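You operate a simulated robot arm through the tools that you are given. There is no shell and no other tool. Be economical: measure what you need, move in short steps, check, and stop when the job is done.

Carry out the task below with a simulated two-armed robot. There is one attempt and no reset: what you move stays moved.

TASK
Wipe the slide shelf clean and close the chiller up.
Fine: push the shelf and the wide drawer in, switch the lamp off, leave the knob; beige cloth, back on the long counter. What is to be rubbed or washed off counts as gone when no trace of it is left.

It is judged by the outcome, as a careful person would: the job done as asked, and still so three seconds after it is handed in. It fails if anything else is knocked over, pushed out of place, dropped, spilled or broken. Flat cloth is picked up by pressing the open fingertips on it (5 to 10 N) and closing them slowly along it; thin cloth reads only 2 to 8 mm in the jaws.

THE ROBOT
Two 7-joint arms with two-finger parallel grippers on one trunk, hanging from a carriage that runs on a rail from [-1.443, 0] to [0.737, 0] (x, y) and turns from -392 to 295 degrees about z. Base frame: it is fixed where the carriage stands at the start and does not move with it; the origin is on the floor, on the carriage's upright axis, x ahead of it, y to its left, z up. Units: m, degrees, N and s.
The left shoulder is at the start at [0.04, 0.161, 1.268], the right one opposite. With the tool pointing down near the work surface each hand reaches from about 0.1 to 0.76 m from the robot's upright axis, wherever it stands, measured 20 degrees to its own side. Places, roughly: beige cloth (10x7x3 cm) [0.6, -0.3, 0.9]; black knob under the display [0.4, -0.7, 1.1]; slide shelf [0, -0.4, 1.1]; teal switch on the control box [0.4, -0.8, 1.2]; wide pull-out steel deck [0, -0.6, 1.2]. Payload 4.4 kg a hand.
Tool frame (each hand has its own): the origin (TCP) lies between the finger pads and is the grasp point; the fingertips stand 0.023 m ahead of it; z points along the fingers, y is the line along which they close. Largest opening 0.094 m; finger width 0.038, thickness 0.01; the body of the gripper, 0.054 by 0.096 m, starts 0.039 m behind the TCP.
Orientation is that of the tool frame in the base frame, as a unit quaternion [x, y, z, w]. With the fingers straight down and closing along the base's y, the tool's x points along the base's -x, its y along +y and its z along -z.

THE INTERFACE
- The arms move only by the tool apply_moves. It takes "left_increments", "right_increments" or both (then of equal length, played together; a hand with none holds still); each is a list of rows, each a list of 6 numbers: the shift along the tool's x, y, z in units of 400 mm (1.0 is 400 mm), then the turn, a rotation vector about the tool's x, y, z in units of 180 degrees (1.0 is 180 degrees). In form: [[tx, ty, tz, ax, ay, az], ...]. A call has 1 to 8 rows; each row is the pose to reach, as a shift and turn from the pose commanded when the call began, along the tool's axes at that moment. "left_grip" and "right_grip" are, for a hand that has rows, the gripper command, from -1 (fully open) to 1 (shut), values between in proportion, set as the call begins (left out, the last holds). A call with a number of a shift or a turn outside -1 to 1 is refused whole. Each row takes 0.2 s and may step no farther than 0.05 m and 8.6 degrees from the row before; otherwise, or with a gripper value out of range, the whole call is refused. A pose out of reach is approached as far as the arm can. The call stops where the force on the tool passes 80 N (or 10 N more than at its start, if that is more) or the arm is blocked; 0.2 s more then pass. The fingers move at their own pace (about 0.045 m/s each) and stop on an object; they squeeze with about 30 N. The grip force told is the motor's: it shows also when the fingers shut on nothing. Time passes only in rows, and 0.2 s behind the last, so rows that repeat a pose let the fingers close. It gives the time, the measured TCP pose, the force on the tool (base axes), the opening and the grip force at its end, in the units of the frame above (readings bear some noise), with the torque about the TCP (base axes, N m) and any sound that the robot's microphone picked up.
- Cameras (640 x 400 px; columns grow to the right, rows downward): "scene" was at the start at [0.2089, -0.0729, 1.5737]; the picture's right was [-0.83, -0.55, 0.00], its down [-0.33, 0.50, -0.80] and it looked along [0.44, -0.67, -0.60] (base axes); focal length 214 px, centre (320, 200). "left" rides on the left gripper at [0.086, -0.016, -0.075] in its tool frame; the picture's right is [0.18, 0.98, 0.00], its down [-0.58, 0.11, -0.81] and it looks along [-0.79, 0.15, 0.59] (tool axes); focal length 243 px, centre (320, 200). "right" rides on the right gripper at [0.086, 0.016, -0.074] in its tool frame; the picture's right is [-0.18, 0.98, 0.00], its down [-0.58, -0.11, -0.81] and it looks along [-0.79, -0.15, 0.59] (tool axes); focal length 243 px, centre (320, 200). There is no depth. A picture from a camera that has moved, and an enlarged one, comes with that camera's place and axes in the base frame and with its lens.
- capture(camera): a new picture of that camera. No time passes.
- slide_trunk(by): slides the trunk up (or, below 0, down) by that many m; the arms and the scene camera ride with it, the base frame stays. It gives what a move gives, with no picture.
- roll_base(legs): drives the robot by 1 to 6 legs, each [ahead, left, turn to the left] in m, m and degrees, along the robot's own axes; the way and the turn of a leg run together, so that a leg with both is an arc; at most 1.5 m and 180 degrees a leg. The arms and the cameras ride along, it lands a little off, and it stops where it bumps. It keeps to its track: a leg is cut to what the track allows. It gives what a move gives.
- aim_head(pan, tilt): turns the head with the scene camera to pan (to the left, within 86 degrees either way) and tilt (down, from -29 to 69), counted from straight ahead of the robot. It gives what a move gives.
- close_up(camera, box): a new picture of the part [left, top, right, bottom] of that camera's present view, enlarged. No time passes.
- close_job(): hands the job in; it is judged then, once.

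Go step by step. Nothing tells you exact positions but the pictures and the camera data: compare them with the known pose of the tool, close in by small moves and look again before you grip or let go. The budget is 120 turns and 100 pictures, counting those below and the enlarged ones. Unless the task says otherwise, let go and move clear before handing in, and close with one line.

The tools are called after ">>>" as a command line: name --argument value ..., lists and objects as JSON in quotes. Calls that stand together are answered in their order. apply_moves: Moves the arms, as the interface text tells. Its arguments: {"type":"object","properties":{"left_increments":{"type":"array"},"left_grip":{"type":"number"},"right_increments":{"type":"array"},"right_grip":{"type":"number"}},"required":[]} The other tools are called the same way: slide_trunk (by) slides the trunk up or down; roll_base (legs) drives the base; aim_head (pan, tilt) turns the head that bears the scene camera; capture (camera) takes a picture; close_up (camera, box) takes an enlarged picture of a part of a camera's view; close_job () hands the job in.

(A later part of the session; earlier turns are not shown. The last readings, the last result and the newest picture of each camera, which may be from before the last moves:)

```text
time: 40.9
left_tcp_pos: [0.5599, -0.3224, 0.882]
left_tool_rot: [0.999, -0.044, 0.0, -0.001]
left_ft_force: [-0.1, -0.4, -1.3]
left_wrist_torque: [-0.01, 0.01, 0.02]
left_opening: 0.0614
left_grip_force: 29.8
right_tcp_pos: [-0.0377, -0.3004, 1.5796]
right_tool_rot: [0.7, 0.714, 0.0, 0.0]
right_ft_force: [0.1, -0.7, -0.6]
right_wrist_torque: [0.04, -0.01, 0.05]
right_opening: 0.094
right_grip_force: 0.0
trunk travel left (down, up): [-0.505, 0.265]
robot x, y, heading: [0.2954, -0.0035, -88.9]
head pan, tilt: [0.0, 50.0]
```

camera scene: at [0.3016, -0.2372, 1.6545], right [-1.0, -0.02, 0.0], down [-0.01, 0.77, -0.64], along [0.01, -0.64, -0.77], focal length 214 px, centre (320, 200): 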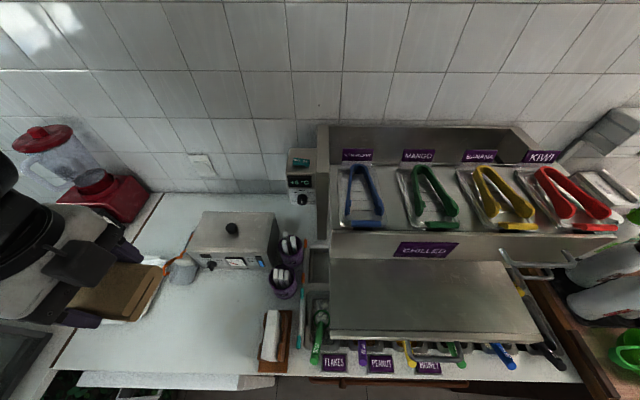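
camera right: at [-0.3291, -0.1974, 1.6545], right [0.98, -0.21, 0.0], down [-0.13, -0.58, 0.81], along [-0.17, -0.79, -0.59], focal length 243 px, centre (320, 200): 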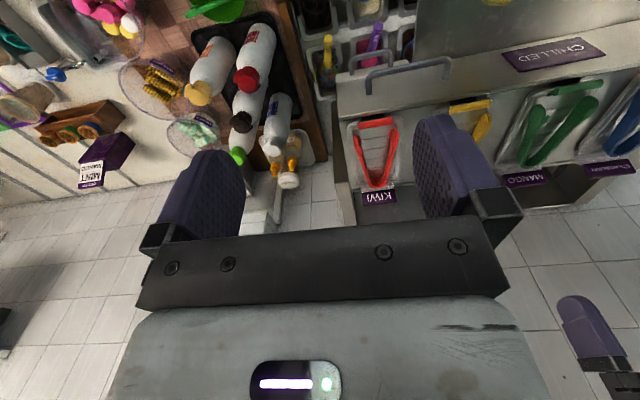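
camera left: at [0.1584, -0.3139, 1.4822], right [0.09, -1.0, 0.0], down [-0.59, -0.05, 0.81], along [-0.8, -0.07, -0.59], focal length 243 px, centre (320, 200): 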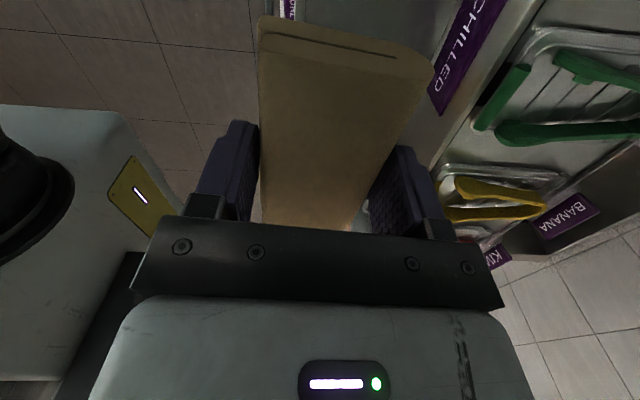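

>>> apply_moves --left_increments '[[0, 0, 0.006, 0, 0, 0], [0, 0, 0.011, 0, 0, 0]]'

>>> apply_moves --left_increments '[[0, 0, 0, 0, 0, 0], [0, 0, 0, 0, 0, 0], [0, 0, 0, 0, 0, 0], [0, 0, 0, 0, 0, 0]]' --left_grip -1

>>> apply_moves --left_increments '[[0, 0, -0.1, 0, 0, 0], [0, 0, -0.2, 0, 0, 0], [0, 0, -0.3, 0, 0, 0], [0, 0, -0.42, 0, 0, 0], [0, 0, -0.54, 0, 0, 0], [0, 0, -0.66, 0, 0, 0], [0, 0, -0.78, 0, 0, 0], [0, 0, -0.9, 0, 0, 0]]'

>>> capture --camera "scene"

>>> capture --camera "right"

```text
time: 41.5
left_tcp_pos: [0.5616, -0.3226, 0.8782]
left_tool_rot: [0.999, -0.044, 0.001, 0.001]
left_ft_force: [-0.8, 1.8, 6.6]
left_wrist_torque: [-0.01, -0.36, 0.16]
left_opening: 0.0613
left_grip_force: 29.7
right_tcp_pos: [-0.0377, -0.2999, 1.581]
right_tool_rot: [0.7, 0.714, 0.001, 0.0]
right_ft_force: [0.3, 0.1, 0.3]
right_wrist_torque: [0.04, -0.02, 0.01]
right_opening: 0.094
right_grip_force: 0.0
trunk travel left (down, up): [-0.505, 0.265]
robot x, y, heading: [0.2902, 0.0007, -88.9]
head pan, tilt: [0.0, 50.0]
```

```text
time: 42.5
left_tcp_pos: [0.5614, -0.3225, 0.8768]
left_tool_rot: [0.999, -0.043, 0.0, 0.001]
left_ft_force: [0.0, 0.1, -0.2]
left_wrist_torque: [0.01, -0.02, -0.04]
left_opening: 0.0941
left_grip_force: 0.2
right_tcp_pos: [-0.0372, -0.2995, 1.5801]
right_tool_rot: [0.7, 0.714, 0.0, 0.0]
right_ft_force: [1.1, 0.3, 0.0]
right_wrist_torque: [-0.02, 0.01, -0.01]
right_opening: 0.0938
right_grip_force: 0.1
trunk travel left (down, up): [-0.505, 0.265]
robot x, y, heading: [0.2958, 0.0015, -89.0]
head pan, tilt: [0.0, 50.0]
```

```text
time: 44.3
left_tcp_pos: [0.5598, -0.3223, 1.2383]
left_tool_rot: [0.999, -0.044, 0.0, 0.0]
left_ft_force: [-0.5, 0.2, 0.3]
left_wrist_torque: [-0.03, -0.01, 0.01]
left_opening: 0.094
left_grip_force: 0.0
right_tcp_pos: [-0.039, -0.3003, 1.5796]
right_tool_rot: [0.7, 0.714, 0.001, 0.0]
right_ft_force: [-0.2, -0.4, 1.6]
right_wrist_torque: [-0.02, 0.03, 0.01]
right_opening: 0.094
right_grip_force: 0.0
trunk travel left (down, up): [-0.505, 0.265]
robot x, y, heading: [0.2984, -0.0002, -88.8]
head pan, tilt: [0.0, 50.0]
```

```text
70 pictures are left
camera scene: at [0.3016, -0.2373, 1.6545], right [-1.0, -0.02, 0.0], down [-0.01, 0.77, -0.64], along [0.01, -0.64, -0.77], focal length 214 px, centre (320, 200)
```

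scene: 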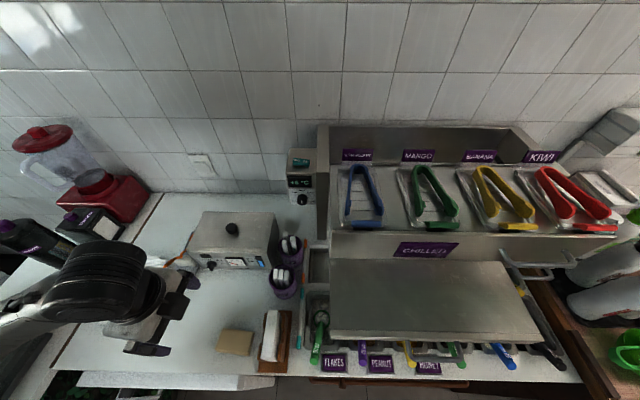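

```text
69 pictures are left
camera right: at [-0.0231, -0.2133, 1.6545], right [0.99, -0.17, 0.0], down [-0.1, -0.58, 0.81], along [-0.13, -0.8, -0.59], focal length 243 px, centre (320, 200)
```

right: 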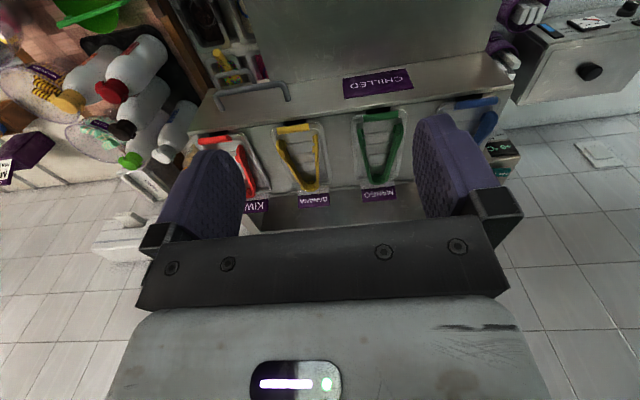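

The cloth is back in place. Next I'll study the lamp switch, and the drawer fronts.

>>> close_up --camera "scene" --box '[270, 135, 350, 215]'

>>> close_up --camera "scene" --box '[440, 220, 620, 380]'

>>> close_up --camera "scene" --box '[290, 220, 470, 390]'

```text
5.00 times, centred on (310, 175) of scene
camera zoom: at [0.3016, -0.2373, 1.6545], right [-1.0, -0.02, 0.0], down [-0.01, 0.77, -0.64], along [0.01, -0.64, -0.77], focal length 1072 px, centre (370, 325)
```

zoom: 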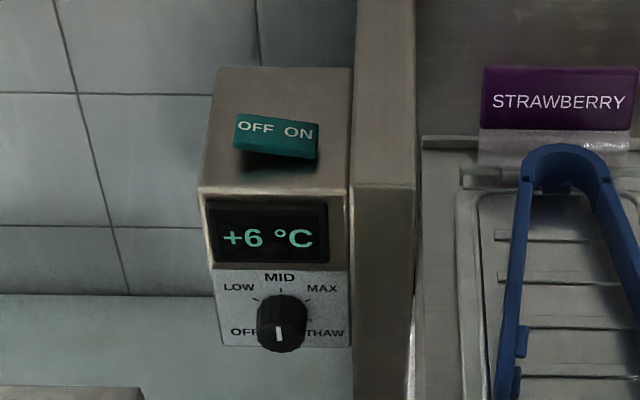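

```text
2.50 times, centred on (530, 300) of scene
camera zoom: at [0.3016, -0.2373, 1.6545], right [-1.0, -0.02, 0.0], down [-0.01, 0.77, -0.64], along [0.01, -0.64, -0.77], focal length 536 px, centre (-205, -50)
```

zoom: 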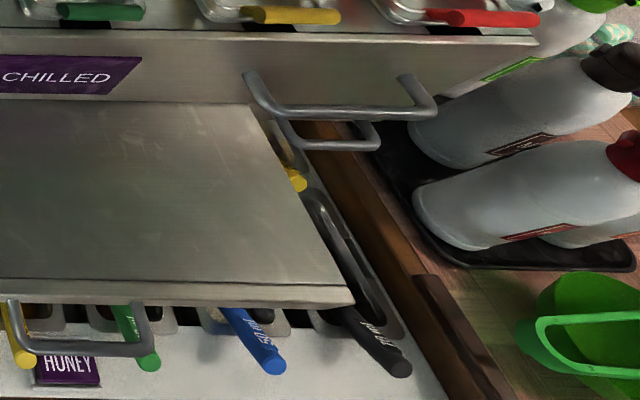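

```text
2.35 times, centred on (380, 305) of scene
camera zoom: at [0.3016, -0.2373, 1.6545], right [-1.0, -0.02, 0.0], down [-0.01, 0.77, -0.64], along [0.01, -0.64, -0.77], focal length 505 px, centre (179, -47)
```

zoom: 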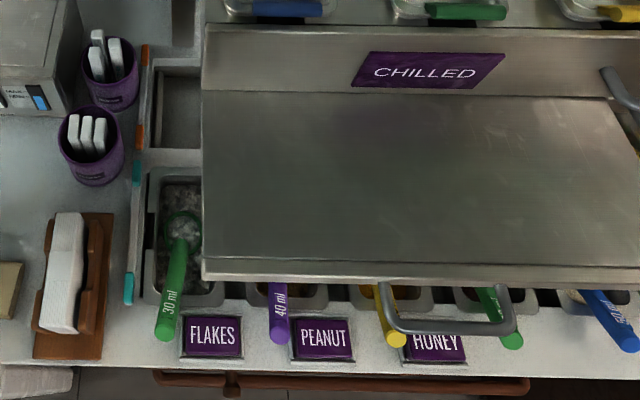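

The rocker reads OFF on its +x end, ON on the other; OFF end at about [0.385, -0.757, 1.216]. I'll shift the base, turn the left hand and close its fingers to press.

>>> roll_base --legs '[[0, -0.07, -1]]'

>>> apply_moves --left_increments '[[0, 0, -0.05, 0, 0, -0.047], [0, 0, -0.1, 0, 0, -0.094], [0, 0, -0.15, 0, 0, -0.141], [0, 0, -0.2, 0, 0, -0.188], [0, 0, -0.25, 0, 0, -0.235], [0, 0, -0.3, 0, 0, -0.282], [0, 0, -0.3, 0, 0, -0.329], [0, 0, -0.3, 0, 0, -0.376]]' --left_grip 1

>>> apply_moves --left_increments '[[0, 0, 0, 0, 0, -0.047], [0, 0, 0, 0, 0, -0.094], [0, 0, 0, 0, 0, -0.141], [0, 0, 0, 0, 0, -0.15]]'

>>> capture --camera "left"

```text
time: 45.3
left_tcp_pos: [0.4843, -0.3269, 1.2364]
left_tool_rot: [0.999, -0.052, -0.001, 0.0]
left_ft_force: [-0.7, 0.0, 0.6]
left_wrist_torque: [-0.01, 0.0, -0.01]
left_opening: 0.0941
left_grip_force: 0.0
right_tcp_pos: [-0.113, -0.2943, 1.5809]
right_tool_rot: [0.707, 0.707, -0.001, 0.0]
right_ft_force: [0.5, -0.2, 0.1]
right_wrist_torque: [0.01, -0.02, 0.01]
right_opening: 0.0939
right_grip_force: 0.0
trunk travel left (down, up): [-0.505, 0.265]
robot x, y, heading: [0.2248, -0.0009, -90.0]
head pan, tilt: [0.0, 50.0]
```

```text
time: 47.1
left_tcp_pos: [0.4855, -0.3267, 1.3568]
left_tool_rot: [0.858, 0.513, 0.0, 0.0]
left_ft_force: [0.8, -0.1, 0.6]
left_wrist_torque: [0.0, 0.0, 0.0]
left_opening: 0.0
left_grip_force: 29.6
right_tcp_pos: [-0.1125, -0.2937, 1.5804]
right_tool_rot: [0.708, 0.706, 0.0, 0.0]
right_ft_force: [1.3, -0.6, -0.3]
right_wrist_torque: [-0.02, -0.02, -0.01]
right_opening: 0.0941
right_grip_force: 0.1
trunk travel left (down, up): [-0.505, 0.265]
robot x, y, heading: [0.2307, -0.0027, -89.6]
head pan, tilt: [0.0, 50.0]
```

```text
time: 48.1
left_tcp_pos: [0.4857, -0.3274, 1.358]
left_tool_rot: [0.714, 0.7, 0.0, 0.0]
left_ft_force: [-0.6, 0.0, 0.0]
left_wrist_torque: [0.01, 0.0, -0.02]
left_opening: 0.0
left_grip_force: 29.9
right_tcp_pos: [-0.1123, -0.2936, 1.5793]
right_tool_rot: [0.707, 0.707, 0.0, 0.0]
right_ft_force: [0.8, 0.2, 0.2]
right_wrist_torque: [0.0, -0.01, -0.02]
right_opening: 0.094
right_grip_force: 0.2
trunk travel left (down, up): [-0.505, 0.265]
robot x, y, heading: [0.2249, -0.0016, -89.9]
head pan, tilt: [0.0, 50.0]
```

```text
65 pictures are left
camera left: at [0.4709, -0.2402, 1.432], right [0.99, 0.16, 0.0], down [0.1, -0.58, 0.81], along [0.13, -0.8, -0.59], focal length 243 px, centre (320, 200)
```

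left: 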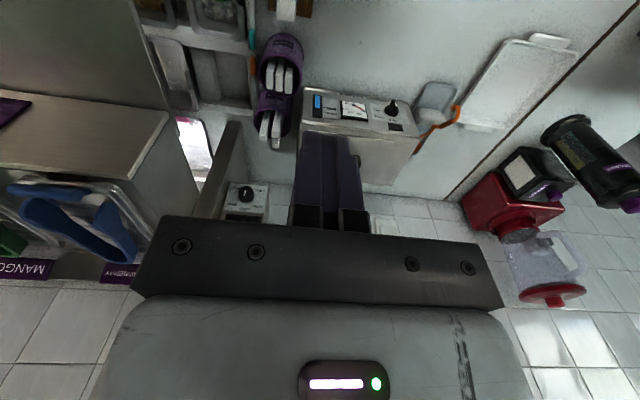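

Move toward the switch, tilting the fingers forward 35°.

>>> apply_moves --left_increments '[[-0.105, -0.028, 0, 0, -0.024, 0], [-0.21, -0.057, 0, 0, -0.049, 0], [-0.314, -0.086, 0, 0, -0.073, 0], [-0.419, -0.115, 0, 0, -0.097, 0], [-0.523, -0.143, 0, 0, -0.121, 0], [-0.628, -0.172, 0, 0, -0.146, 0], [-0.733, -0.2, 0.03, 0, -0.17, 0], [-0.837, -0.229, 0.07, 0, -0.194, 0]]'

>>> capture --camera "left"

>>> capture --camera "scene"

```text
time: 49.9
left_tcp_pos: [0.3871, -0.66, 1.3311]
left_tool_rot: [0.683, 0.666, -0.216, 0.21]
left_ft_force: [0.0, 0.3, -0.3]
left_wrist_torque: [-0.01, -0.01, 0.0]
left_opening: 0.0
left_grip_force: 30.2
right_tcp_pos: [-0.1134, -0.2941, 1.5793]
right_tool_rot: [0.707, 0.707, 0.0, 0.001]
right_ft_force: [-0.1, 0.3, 0.5]
right_wrist_torque: [-0.01, -0.01, 0.0]
right_opening: 0.0942
right_grip_force: 0.1
trunk travel left (down, up): [-0.505, 0.265]
robot x, y, heading: [0.2267, 0.0011, -89.7]
head pan, tilt: [0.0, 50.0]
```

```text
64 pictures are left
camera left: at [0.3734, -0.5465, 1.3431], right [0.99, 0.13, -0.11], down [0.11, -0.02, 0.99], along [0.12, -0.99, -0.03], focal length 243 px, centre (320, 200)
```

left: 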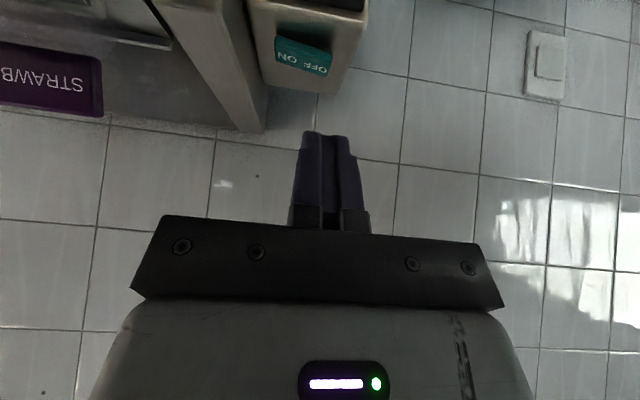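

```text
63 pictures are left
camera scene: at [0.2275, -0.2372, 1.6545], right [-1.0, 0.0, 0.0], down [0.0, 0.77, -0.64], along [0.0, -0.64, -0.77], focal length 214 px, centre (320, 200)
```

scene: 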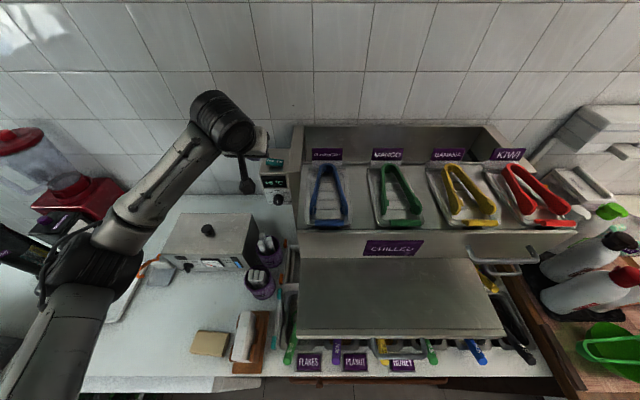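

Zoom in on the rocker from the hand camera.

>>> close_up --camera "left" --box '[240, 0, 400, 100]'

```text
4.00 times, centred on (320, 50) of left
camera zoom: at [0.3734, -0.5465, 1.3431], right [0.99, 0.13, -0.11], down [0.11, -0.02, 0.99], along [0.12, -0.99, -0.03], focal length 970 px, centre (320, 800)
```

zoom: 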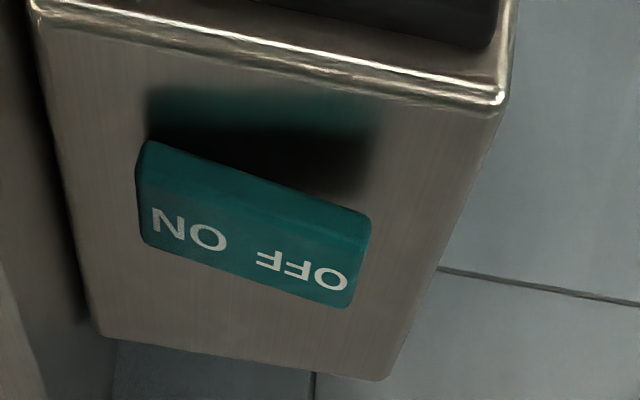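

OFF end is the raised one, so the lamp is on. I'll approach to 2 cm above it.

>>> apply_moves --left_increments '[[-0.04, 0.001, 0.09, 0, 0, 0], [-0.075, 0.002, 0.18, 0, 0, 0], [-0.112, 0.003, 0.271, 0, 0, 0]]'

>>> capture --camera "left"

>>> close_up --camera "scene" --box '[220, 120, 316, 210]'

```text
time: 50.7
left_tcp_pos: [0.3832, -0.757, 1.2659]
left_tool_rot: [0.683, 0.666, -0.215, 0.21]
left_ft_force: [-0.9, 0.1, 0.1]
left_wrist_torque: [0.01, 0.01, 0.01]
left_opening: 0.0002
left_grip_force: 30.3
right_tcp_pos: [-0.1129, -0.2932, 1.5799]
right_tool_rot: [0.707, 0.707, 0.0, 0.0]
right_ft_force: [-0.3, -0.6, 0.0]
right_wrist_torque: [0.0, -0.06, 0.03]
right_opening: 0.0942
right_grip_force: 0.0
trunk travel left (down, up): [-0.505, 0.265]
robot x, y, heading: [0.2301, 0.0019, -89.6]
head pan, tilt: [0.0, 50.0]
```

```text
61 pictures are left
camera left: at [0.3703, -0.6449, 1.2767], right [0.99, 0.13, -0.11], down [0.11, -0.02, 0.99], along [0.12, -0.99, -0.03], focal length 243 px, centre (320, 200)
```

left: 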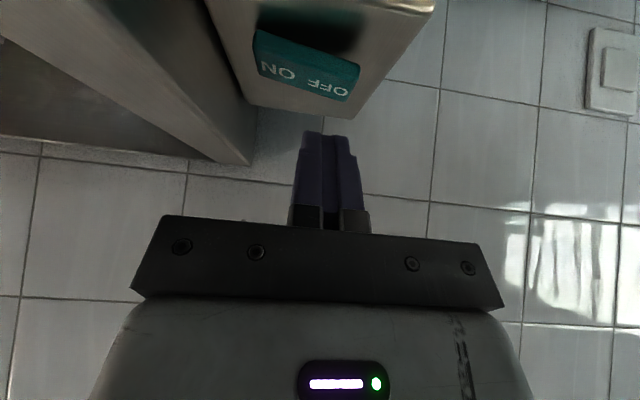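

```text
4.44 times, centred on (268, 165) of scene
camera zoom: at [0.2275, -0.2372, 1.6545], right [-1.0, 0.0, 0.0], down [0.0, 0.77, -0.64], along [0.0, -0.64, -0.77], focal length 953 px, centre (551, 356)
```

zoom: 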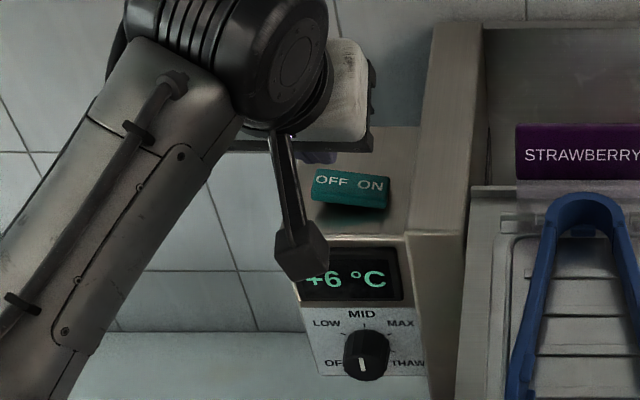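

Aligned over the OFF half; press down in small steps.

>>> apply_moves --left_increments '[[0.014, 0.007, 0.02, 0, 0, 0], [0.022, 0.007, 0.031, 0, 0, 0], [0.029, 0.007, 0.041, 0, 0, 0], [0.036, 0.007, 0.051, 0, 0, 0]]'

>>> close_up --camera "left" --box '[240, 0, 400, 100]'

```text
time: 51.7
left_tcp_pos: [0.3888, -0.7582, 1.2412]
left_tool_rot: [0.682, 0.667, -0.215, 0.21]
left_ft_force: [0.3, 2.0, 0.6]
left_wrist_torque: [0.01, -0.01, -0.02]
left_opening: 0.0
left_grip_force: 30.0
right_tcp_pos: [-0.1125, -0.293, 1.5801]
right_tool_rot: [0.707, 0.707, 0.0, 0.0]
right_ft_force: [0.6, -0.3, -0.3]
right_wrist_torque: [-0.03, 0.0, 0.0]
right_opening: 0.0939
right_grip_force: 0.0
trunk travel left (down, up): [-0.505, 0.265]
robot x, y, heading: [0.2267, -0.001, -90.2]
head pan, tilt: [0.0, 50.0]
```

```text
4.00 times, centred on (320, 50) of left
camera zoom: at [0.3747, -0.6457, 1.2527], right [0.99, 0.13, -0.11], down [0.11, -0.02, 0.99], along [0.13, -0.99, -0.03], focal length 970 px, centre (320, 800)
```

zoom: 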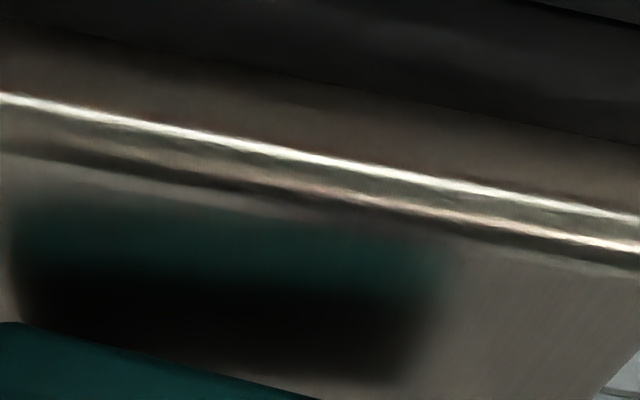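

>>> apply_moves --left_increments '[[0.007, 0, 0.01, 0, 0, 0], [0.013, 0, 0.019, 0, 0, 0]]'

>>> capture --camera "left"

```text
time: 52.3
left_tcp_pos: [0.389, -0.7579, 1.2383]
left_tool_rot: [0.682, 0.666, -0.217, 0.212]
left_ft_force: [7.8, 25.5, 32.9]
left_wrist_torque: [0.75, 0.11, -0.21]
left_opening: 0.0
left_grip_force: 30.1
right_tcp_pos: [-0.1123, -0.2935, 1.5811]
right_tool_rot: [0.706, 0.709, 0.001, 0.001]
right_ft_force: [-0.8, 0.2, -0.6]
right_wrist_torque: [-0.03, -0.01, -0.04]
right_opening: 0.0938
right_grip_force: 0.0
trunk travel left (down, up): [-0.505, 0.265]
robot x, y, heading: [0.2277, -0.0003, -89.7]
head pan, tilt: [0.0, 50.0]
heard: click
```

```text
58 pictures are left
camera left: at [0.3759, -0.6456, 1.2477], right [0.99, 0.13, -0.11], down [0.11, -0.01, 0.99], along [0.12, -0.99, -0.02], focal length 243 px, centre (320, 200)
```

left: 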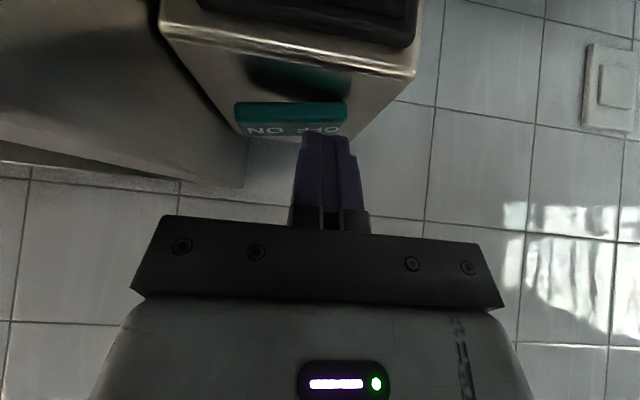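

Click heard. Retract up and away, and look at the rocker.

>>> apply_moves --left_increments '[[-0.03, 0, -0.045, 0, 0, 0], [-0.06, 0, -0.09, 0, 0, 0], [-0.05, 0, -0.2, 0, 0, 0], [-0.05, 0, -0.3, 0, 0, 0]]'

>>> capture --camera "left"

>>> close_up --camera "scene" --box '[220, 120, 316, 210]'

```text
time: 53.3
left_tcp_pos: [0.3858, -0.7058, 1.3418]
left_tool_rot: [0.682, 0.666, -0.215, 0.21]
left_ft_force: [-0.7, -0.1, 0.3]
left_wrist_torque: [-0.02, -0.01, 0.03]
left_opening: 0.0
left_grip_force: 30.1
right_tcp_pos: [-0.1129, -0.2941, 1.5804]
right_tool_rot: [0.707, 0.707, 0.001, 0.001]
right_ft_force: [0.1, 0.0, 0.1]
right_wrist_torque: [-0.02, 0.0, -0.02]
right_opening: 0.0939
right_grip_force: 0.1
trunk travel left (down, up): [-0.505, 0.265]
robot x, y, heading: [0.2251, 0.0007, -89.8]
head pan, tilt: [0.0, 50.0]
```

```text
57 pictures are left
camera left: at [0.3735, -0.5933, 1.3541], right [0.99, 0.13, -0.11], down [0.11, -0.02, 0.99], along [0.13, -0.99, -0.03], focal length 243 px, centre (320, 200)
```

left: 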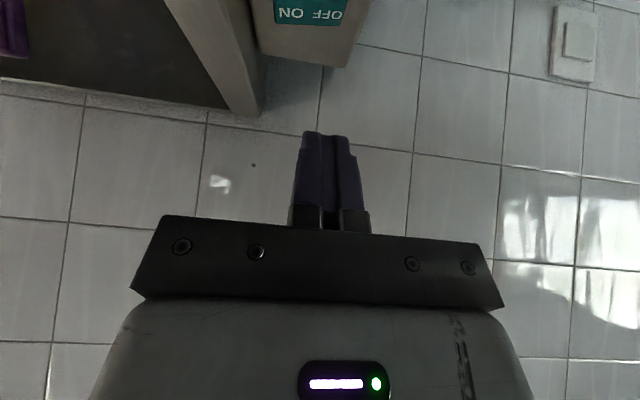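

```text
4.44 times, centred on (268, 165) of scene
camera zoom: at [0.2277, -0.2373, 1.6545], right [-1.0, 0.0, 0.0], down [0.0, 0.77, -0.64], along [0.0, -0.64, -0.77], focal length 953 px, centre (551, 356)
```

zoom: 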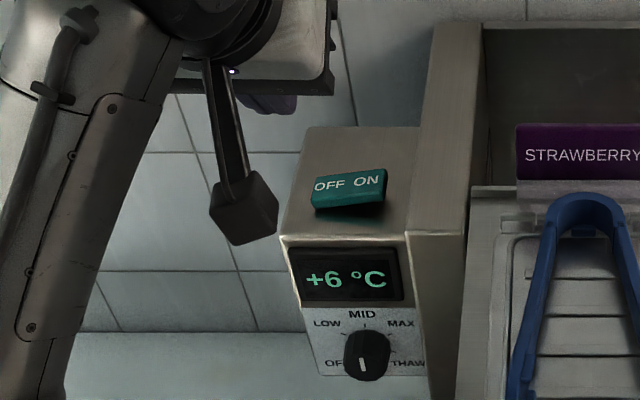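

The lamp is off (rocker flipped), knob untouched. Now the deck: its face spans z 1.10–1.25 at y≈-0.489. I'll retract the hand, drive to x≈-0.16 and push the face with the closed fingertips.

>>> apply_moves --left_increments '[[0.08, 0, -0.08, 0, 0, 0], [0.17, 0, -0.14, 0, 0, 0], [0.26, 0, -0.2, 0, 0, 0], [0.35, 0, -0.26, 0, 0, 0], [0.44, 0, -0.31, 0, 0, 0], [0.53, 0, -0.37, 0, 0, 0], [0.614, 0, -0.43, 0, 0, 0]]'

>>> roll_base --legs '[[0, -0.39, 0]]'

>>> capture --camera "scene"

>>> capture --camera "left"

```text
time: 54.9
left_tcp_pos: [0.395, -0.4051, 1.3443]
left_tool_rot: [0.682, 0.667, -0.214, 0.21]
left_ft_force: [-0.3, 0.4, 0.0]
left_wrist_torque: [0.0, -0.01, 0.01]
left_opening: 0.0001
left_grip_force: 30.0
right_tcp_pos: [-0.1135, -0.2929, 1.5793]
right_tool_rot: [0.707, 0.707, 0.0, 0.001]
right_ft_force: [0.3, -0.5, -0.6]
right_wrist_torque: [0.01, -0.01, -0.01]
right_opening: 0.0941
right_grip_force: 0.0
trunk travel left (down, up): [-0.505, 0.265]
robot x, y, heading: [0.2237, 0.0004, -89.6]
head pan, tilt: [0.0, 50.0]
```

```text
time: 57.4
left_tcp_pos: [0.0013, -0.4077, 1.3441]
left_tool_rot: [0.681, 0.667, -0.214, 0.211]
left_ft_force: [-0.6, 1.4, -0.6]
left_wrist_torque: [-0.01, -0.04, -0.01]
left_opening: 0.0001
left_grip_force: 30.2
right_tcp_pos: [-0.5052, -0.294, 1.5803]
right_tool_rot: [0.706, 0.708, 0.001, 0.0]
right_ft_force: [0.3, 0.0, 0.3]
right_wrist_torque: [-0.01, 0.01, -0.03]
right_opening: 0.094
right_grip_force: 0.0
trunk travel left (down, up): [-0.505, 0.265]
robot x, y, heading: [-0.1679, 0.0009, -89.8]
head pan, tilt: [0.0, 50.0]
```

```text
55 pictures are left
camera scene: at [-0.1653, -0.2372, 1.6545], right [-1.0, 0.0, 0.0], down [0.0, 0.77, -0.64], along [0.0, -0.64, -0.77], focal length 214 px, centre (320, 200)
```

scene: 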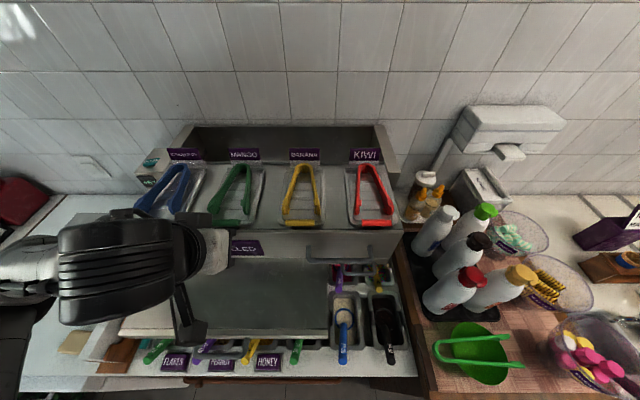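

```text
54 pictures are left
camera left: at [-0.0117, -0.293, 1.3557], right [0.99, 0.13, -0.11], down [0.11, -0.02, 0.99], along [0.13, -0.99, -0.03], focal length 243 px, centre (320, 200)
```

left: 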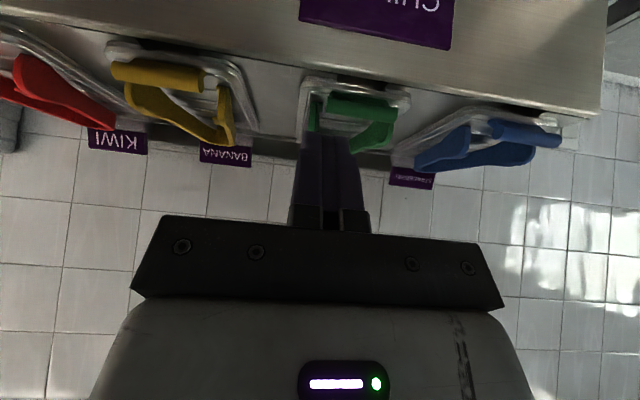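

Lower the hand in front of the deck face.

>>> apply_moves --left_increments '[[0.05, 0, 0.08, 0, 0, 0], [0.1, 0, 0.17, 0, 0, 0], [0.15, 0, 0.25, 0, 0, 0], [0.196, 0, 0.333, 0, 0, 0]]'

>>> close_up --camera "scene" --box '[100, 140, 420, 340]'

>>> capture --camera "left"

```text
time: 58.4
left_tcp_pos: [0.0029, -0.4175, 1.1907]
left_tool_rot: [0.682, 0.667, -0.214, 0.21]
left_ft_force: [0.1, -0.2, 0.3]
left_wrist_torque: [0.01, 0.01, -0.01]
left_opening: 0.0001
left_grip_force: 30.3
right_tcp_pos: [-0.506, -0.2936, 1.5806]
right_tool_rot: [0.706, 0.708, 0.0, 0.0]
right_ft_force: [-0.4, 0.5, 0.1]
right_wrist_torque: [-0.03, 0.02, 0.02]
right_opening: 0.0939
right_grip_force: 0.1
trunk travel left (down, up): [-0.505, 0.265]
robot x, y, heading: [-0.1656, -0.0022, -89.7]
head pan, tilt: [0.0, 50.0]
```

```text
2.00 times, centred on (260, 240) of scene
camera zoom: at [-0.1653, -0.237, 1.6545], right [-1.0, 0.0, 0.0], down [0.0, 0.77, -0.64], along [0.0, -0.64, -0.77], focal length 429 px, centre (440, 120)
```

zoom: 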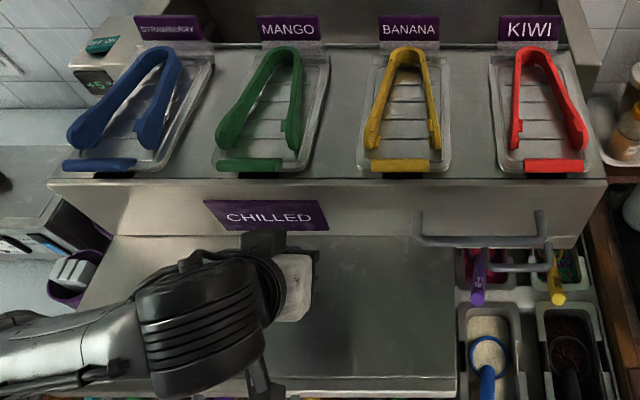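

```text
52 pictures are left
camera left: at [-0.0104, -0.3039, 1.2019], right [0.99, 0.13, -0.11], down [0.11, -0.02, 0.99], along [0.13, -0.99, -0.03], focal length 243 px, centre (320, 200)
```

left: 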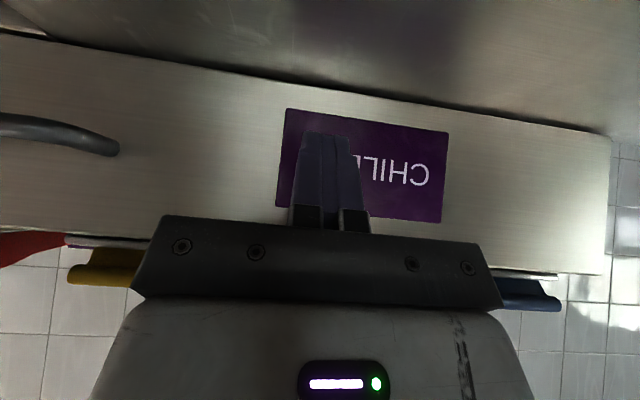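

I'll move beside the label (x≈-0.06) and push slowly along -y.

>>> apply_moves --left_increments '[[0, -0.08, 0, 0, 0, 0], [0, -0.157, 0, 0, 0, 0], [-0.041, -0.157, 0.029, 0, 0, 0], [-0.072, -0.157, 0.05, 0, 0, 0], [-0.092, -0.157, 0.065, 0, 0, 0], [-0.108, -0.157, 0.075, 0, 0, 0], [-0.123, -0.157, 0.086, 0, 0, 0], [-0.143, -0.157, 0.1, 0, 0, 0]]'

>>> capture --camera "scene"

```text
time: 60.2
left_tcp_pos: [-0.043, -0.4899, 1.2027]
left_tool_rot: [0.68, 0.665, -0.21, 0.226]
left_ft_force: [0.9, 4.7, -2.4]
left_wrist_torque: [-0.27, 0.02, -0.07]
left_opening: 0.0
left_grip_force: 30.1
right_tcp_pos: [-0.4966, -0.2962, 1.5761]
right_tool_rot: [0.705, 0.709, 0.002, 0.005]
right_ft_force: [0.3, 0.6, -0.2]
right_wrist_torque: [0.0, 0.01, 0.0]
right_opening: 0.0942
right_grip_force: 0.1
trunk travel left (down, up): [-0.505, 0.265]
robot x, y, heading: [-0.166, -0.0011, -89.8]
head pan, tilt: [0.0, 50.0]
stopped in row 8 (left hand): the force on the tool passed its limit at 90 N (the readings are from after the stop); the commanded pose is now the measured one
```

```text
51 pictures are left
camera scene: at [-0.1568, -0.2394, 1.6551], right [-1.0, 0.0, -0.01], down [0.0, 0.76, -0.65], along [0.01, -0.65, -0.76], focal length 214 px, centre (320, 200)
```

scene: 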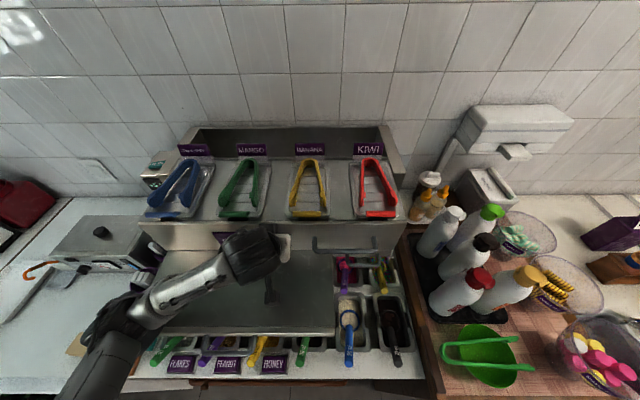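

The push peaked at 90 N. Let me see whether the deck moved.

>>> apply_moves --left_increments '[[0, 0, 0, 0, 0, 0]]'

>>> close_up --camera "scene" --box '[100, 100, 420, 300]'

>>> capture --camera "left"

```text
time: 60.6
left_tcp_pos: [-0.0436, -0.4903, 1.2032]
left_tool_rot: [0.681, 0.664, -0.211, 0.225]
left_ft_force: [4.6, 13.3, 2.6]
left_wrist_torque: [0.07, -0.03, 0.17]
left_opening: 0.0001
left_grip_force: 29.6
right_tcp_pos: [-0.4961, -0.2965, 1.5771]
right_tool_rot: [0.706, 0.708, 0.001, 0.005]
right_ft_force: [0.4, 0.2, 0.5]
right_wrist_torque: [-0.01, 0.0, 0.02]
right_opening: 0.0945
right_grip_force: 0.0
trunk travel left (down, up): [-0.505, 0.265]
robot x, y, heading: [-0.162, -0.0014, -89.8]
head pan, tilt: [0.0, 50.0]
```

```text
2.00 times, centred on (260, 200) of scene
camera zoom: at [-0.1569, -0.2394, 1.6555], right [-1.0, 0.0, -0.01], down [0.01, 0.76, -0.65], along [0.01, -0.65, -0.76], focal length 429 px, centre (440, 200)
```

zoom: 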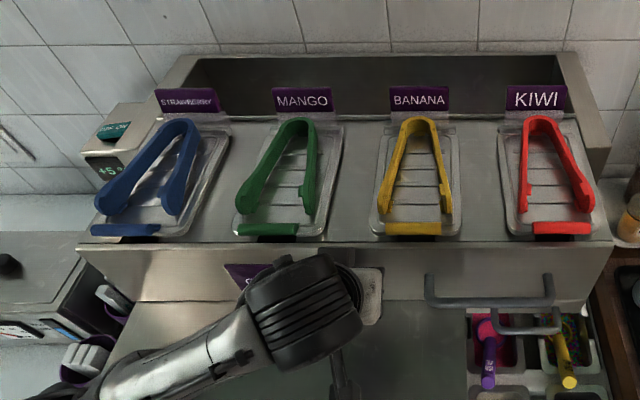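

```text
49 pictures are left
camera left: at [-0.0575, -0.3767, 1.2119], right [0.99, 0.13, -0.08], down [0.08, 0.0, 1.0], along [0.13, -0.99, -0.01], focal length 243 px, centre (320, 200)
```

left: 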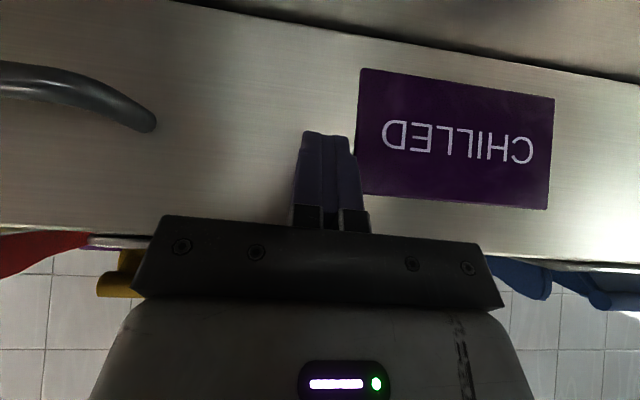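

The deck moved in about 3 cm. Continue more slowly.

>>> apply_moves --left_increments '[[-0.01, 0, 0.007, 0, 0, 0], [-0.02, 0, 0.014, 0, 0, 0], [-0.03, 0, 0.021, 0, 0, 0], [-0.04, 0, 0.028, 0, 0, 0], [-0.05, 0, 0.035, 0, 0, 0], [-0.06, 0, 0.042, 0, 0, 0], [-0.07, 0, 0.049, 0, 0, 0], [-0.08, 0, 0.056, 0, 0, 0]]'

>>> close_up --camera "scene" --box '[100, 100, 420, 300]'

```text
time: 61.1
left_tcp_pos: [-0.0444, -0.4941, 1.2039]
left_tool_rot: [0.685, 0.661, -0.207, 0.227]
left_ft_force: [3.9, 13.9, -3.4]
left_wrist_torque: [0.26, -0.08, 0.13]
left_opening: 0.0001
left_grip_force: 30.5
right_tcp_pos: [-0.4961, -0.2972, 1.5776]
right_tool_rot: [0.706, 0.709, 0.002, 0.004]
right_ft_force: [0.4, 0.1, -0.1]
right_wrist_torque: [0.02, 0.03, -0.01]
right_opening: 0.0939
right_grip_force: 0.0
trunk travel left (down, up): [-0.505, 0.265]
robot x, y, heading: [-0.1671, -0.0006, -89.8]
head pan, tilt: [0.0, 50.0]
stopped in row 2 (left hand): the force on the tool passed its limit at 86 N (the readings are from after the stop); the commanded pose is now the measured one
```

```text
2.00 times, centred on (260, 200) of scene
camera zoom: at [-0.1574, -0.2392, 1.6552], right [-1.0, 0.0, -0.01], down [0.01, 0.76, -0.65], along [0.01, -0.65, -0.76], focal length 429 px, centre (440, 200)
```

zoom: 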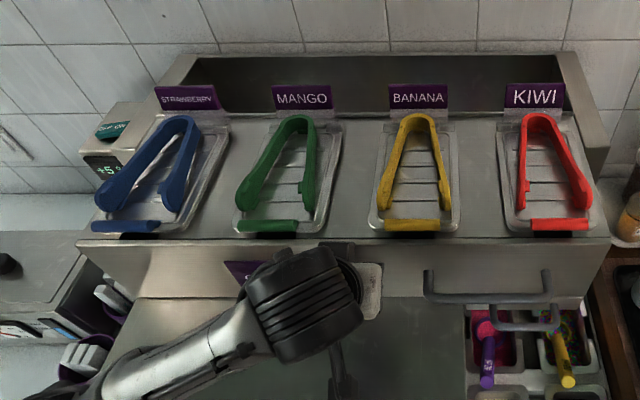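

The deck went in about 3 cm and then resists stiffly. I'll retract and look at it from the side to see whether it's home or blocked.

>>> apply_moves --left_increments '[[0.08, 0, -0.06, 0, 0, 0], [0.14, 0, -0.14, 0, 0, 0], [0.14, 0, -0.25, 0, 0, 0], [0.14, 0, -0.36, 0, 0, 0], [0.14, 0, -0.45, 0, 0, 0]]'

>>> roll_base --legs '[[0, 0.55, 0]]'

>>> aim_head --pan -20 --tilt 45

>>> capture --camera "scene"

```text
time: 62.4
left_tcp_pos: [-0.0717, -0.3609, 1.319]
left_tool_rot: [0.686, 0.662, -0.208, 0.218]
left_ft_force: [-0.5, -0.2, -0.4]
left_wrist_torque: [-0.02, 0.03, -0.01]
left_opening: 0.0
left_grip_force: 30.5
left hand out of reach, approached as far as the arm can: row 4, 5
right_tcp_pos: [-0.5043, -0.2935, 1.5795]
right_tool_rot: [0.707, 0.707, 0.001, -0.001]
right_ft_force: [1.4, 0.3, -0.2]
right_wrist_torque: [0.03, -0.01, 0.01]
right_opening: 0.0941
right_grip_force: 0.0
trunk travel left (down, up): [-0.505, 0.265]
robot x, y, heading: [-0.165, -0.0009, -90.3]
head pan, tilt: [0.0, 50.0]
```

```text
time: 65.5
left_tcp_pos: [0.4762, -0.3602, 1.3195]
left_tool_rot: [0.685, 0.663, -0.207, 0.217]
left_ft_force: [1.2, -0.8, -0.8]
left_wrist_torque: [0.01, 0.01, 0.01]
left_opening: 0.0
left_grip_force: 30.1
right_tcp_pos: [0.0432, -0.2956, 1.5809]
right_tool_rot: [0.706, 0.708, 0.0, 0.001]
right_ft_force: [-0.2, -0.1, 0.8]
right_wrist_torque: [-0.01, 0.03, -0.01]
right_opening: 0.0942
right_grip_force: 0.0
trunk travel left (down, up): [-0.505, 0.265]
robot x, y, heading: [0.3808, 0.0013, -89.6]
head pan, tilt: [0.0, 50.0]
```

```text
time: 66.3
left_tcp_pos: [0.4759, -0.3604, 1.3184]
left_tool_rot: [0.686, 0.663, -0.208, 0.218]
left_ft_force: [0.3, -0.3, -0.1]
left_wrist_torque: [0.01, 0.0, -0.03]
left_opening: 0.0
left_grip_force: 30.4
right_tcp_pos: [0.0418, -0.2957, 1.5809]
right_tool_rot: [0.706, 0.708, 0.001, -0.001]
right_ft_force: [0.0, 0.6, -0.2]
right_wrist_torque: [-0.02, 0.01, 0.01]
right_opening: 0.0939
right_grip_force: 0.0
trunk travel left (down, up): [-0.505, 0.265]
robot x, y, heading: [0.3807, -0.0008, -89.8]
head pan, tilt: [-20.0, 45.0]
```

```text
47 pictures are left
camera scene: at [0.3546, -0.2368, 1.6614], right [-0.94, 0.34, 0.0], down [0.24, 0.67, -0.71], along [-0.24, -0.67, -0.71], focal length 214 px, centre (320, 200)
```

scene: 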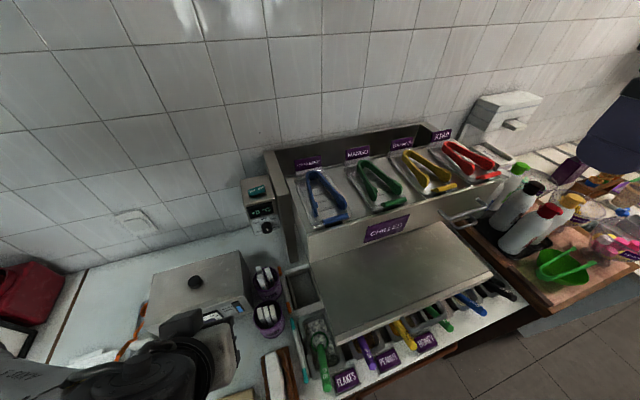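

>>> close_up --camera "scene" --box '[230, 110, 390, 290]'

>>> close_up --camera "scene" --box '[390, 120, 550, 300]'

```text
2.22 times, centred on (310, 200) of scene
camera zoom: at [0.3546, -0.2368, 1.6614], right [-0.94, 0.34, 0.0], down [0.24, 0.67, -0.71], along [-0.24, -0.67, -0.71], focal length 477 px, centre (342, 200)
```

zoom: 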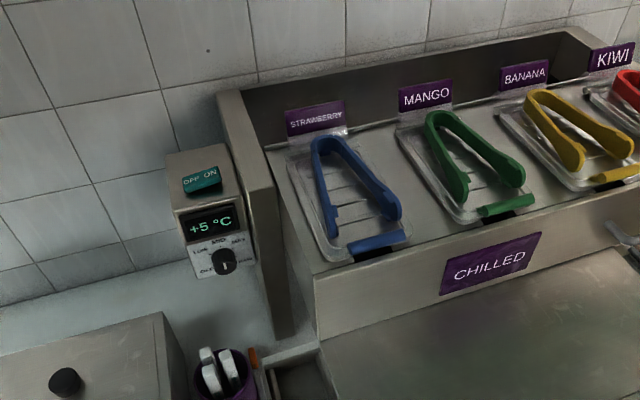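

```text
2.22 times, centred on (470, 210) of scene
camera zoom: at [0.3546, -0.2368, 1.6614], right [-0.94, 0.34, 0.0], down [0.24, 0.67, -0.71], along [-0.24, -0.67, -0.71], focal length 477 px, centre (-13, 178)
```

zoom: 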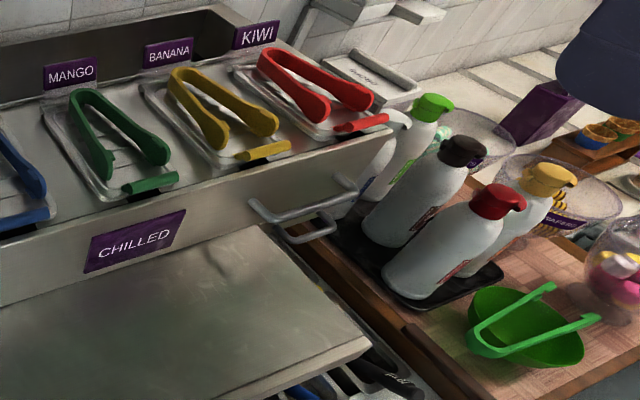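

The deck still stands proud of its side panels, so something stopped it. Let me check the shelf and the underside from a lower viewpoint.

>>> aim_head --pan -40 --tilt 35

>>> slide_trunk --by -0.25

>>> capture --camera "scene"

>>> capture --camera "right"

```text
time: 67.2
left_tcp_pos: [0.4753, -0.3612, 1.3192]
left_tool_rot: [0.685, 0.663, -0.208, 0.218]
left_ft_force: [0.2, -0.2, -1.0]
left_wrist_torque: [0.02, 0.01, 0.01]
left_opening: 0.0
left_grip_force: 30.0
right_tcp_pos: [0.0427, -0.2944, 1.5792]
right_tool_rot: [0.706, 0.709, 0.0, 0.0]
right_ft_force: [-0.4, 0.3, 0.7]
right_wrist_torque: [-0.01, 0.0, -0.01]
right_opening: 0.0939
right_grip_force: 0.1
trunk travel left (down, up): [-0.505, 0.265]
robot x, y, heading: [0.3833, -0.0037, -89.8]
head pan, tilt: [-40.0, 35.0]
```

```text
time: 69.7
left_tcp_pos: [0.4758, -0.3618, 1.0688]
left_tool_rot: [0.686, 0.663, -0.208, 0.217]
left_ft_force: [-0.1, 0.0, -0.1]
left_wrist_torque: [0.02, 0.03, -0.04]
left_opening: 0.0001
left_grip_force: 30.3
right_tcp_pos: [0.0419, -0.294, 1.3294]
right_tool_rot: [0.706, 0.708, 0.0, -0.001]
right_ft_force: [-0.2, 0.0, 0.8]
right_wrist_torque: [0.0, 0.01, 0.0]
right_opening: 0.0939
right_grip_force: 0.1
trunk travel left (down, up): [-0.255, 0.515]
robot x, y, heading: [0.3796, -0.003, -89.8]
head pan, tilt: [-40.0, 35.0]
```

```text
44 pictures are left
camera scene: at [0.3257, -0.228, 1.4263], right [-0.77, 0.64, 0.0], down [0.37, 0.44, -0.82], along [-0.52, -0.63, -0.57], focal length 214 px, centre (320, 200)
```

scene: 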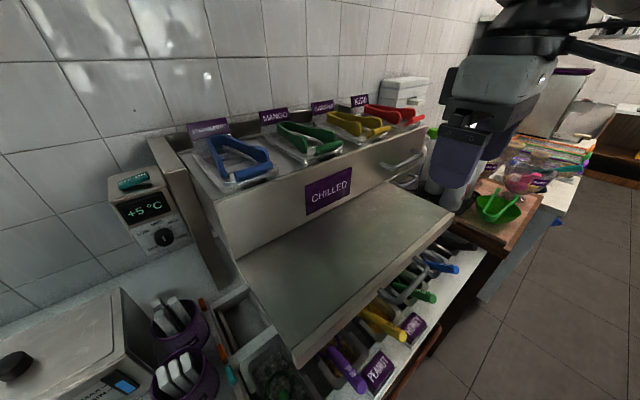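

```text
43 pictures are left
camera right: at [0.0581, -0.2083, 1.4046], right [0.98, -0.18, 0.0], down [-0.11, -0.58, 0.81], along [-0.15, -0.79, -0.59], focal length 243 px, centre (320, 200)
```

right: 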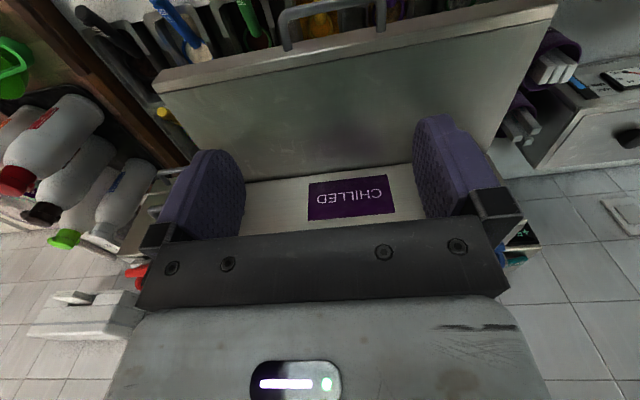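

>>> close_up --camera "scene" --box '[140, 90, 340, 290]'

>>> close_up --camera "scene" --box '[320, 130, 480, 290]'

```text
2.00 times, centred on (240, 190) of scene
camera zoom: at [0.3257, -0.228, 1.4263], right [-0.77, 0.64, 0.0], down [0.37, 0.44, -0.82], along [-0.52, -0.63, -0.57], focal length 429 px, centre (480, 220)
```

zoom: 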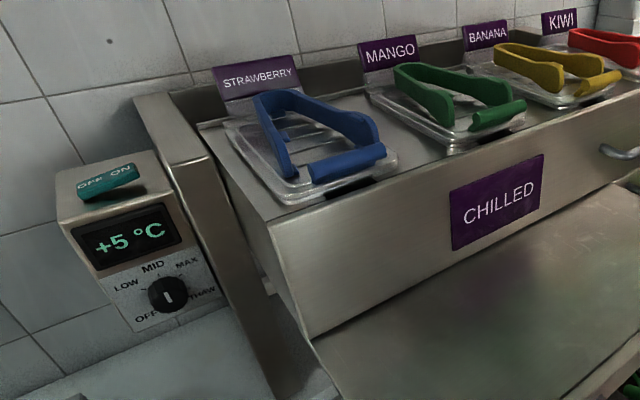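

```text
2.50 times, centred on (400, 210) of scene
camera zoom: at [0.3257, -0.228, 1.4263], right [-0.77, 0.64, 0.0], down [0.37, 0.44, -0.82], along [-0.52, -0.63, -0.57], focal length 536 px, centre (120, 175)
```

zoom: 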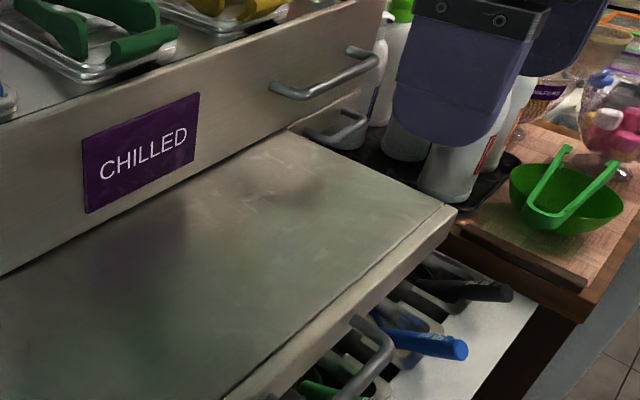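

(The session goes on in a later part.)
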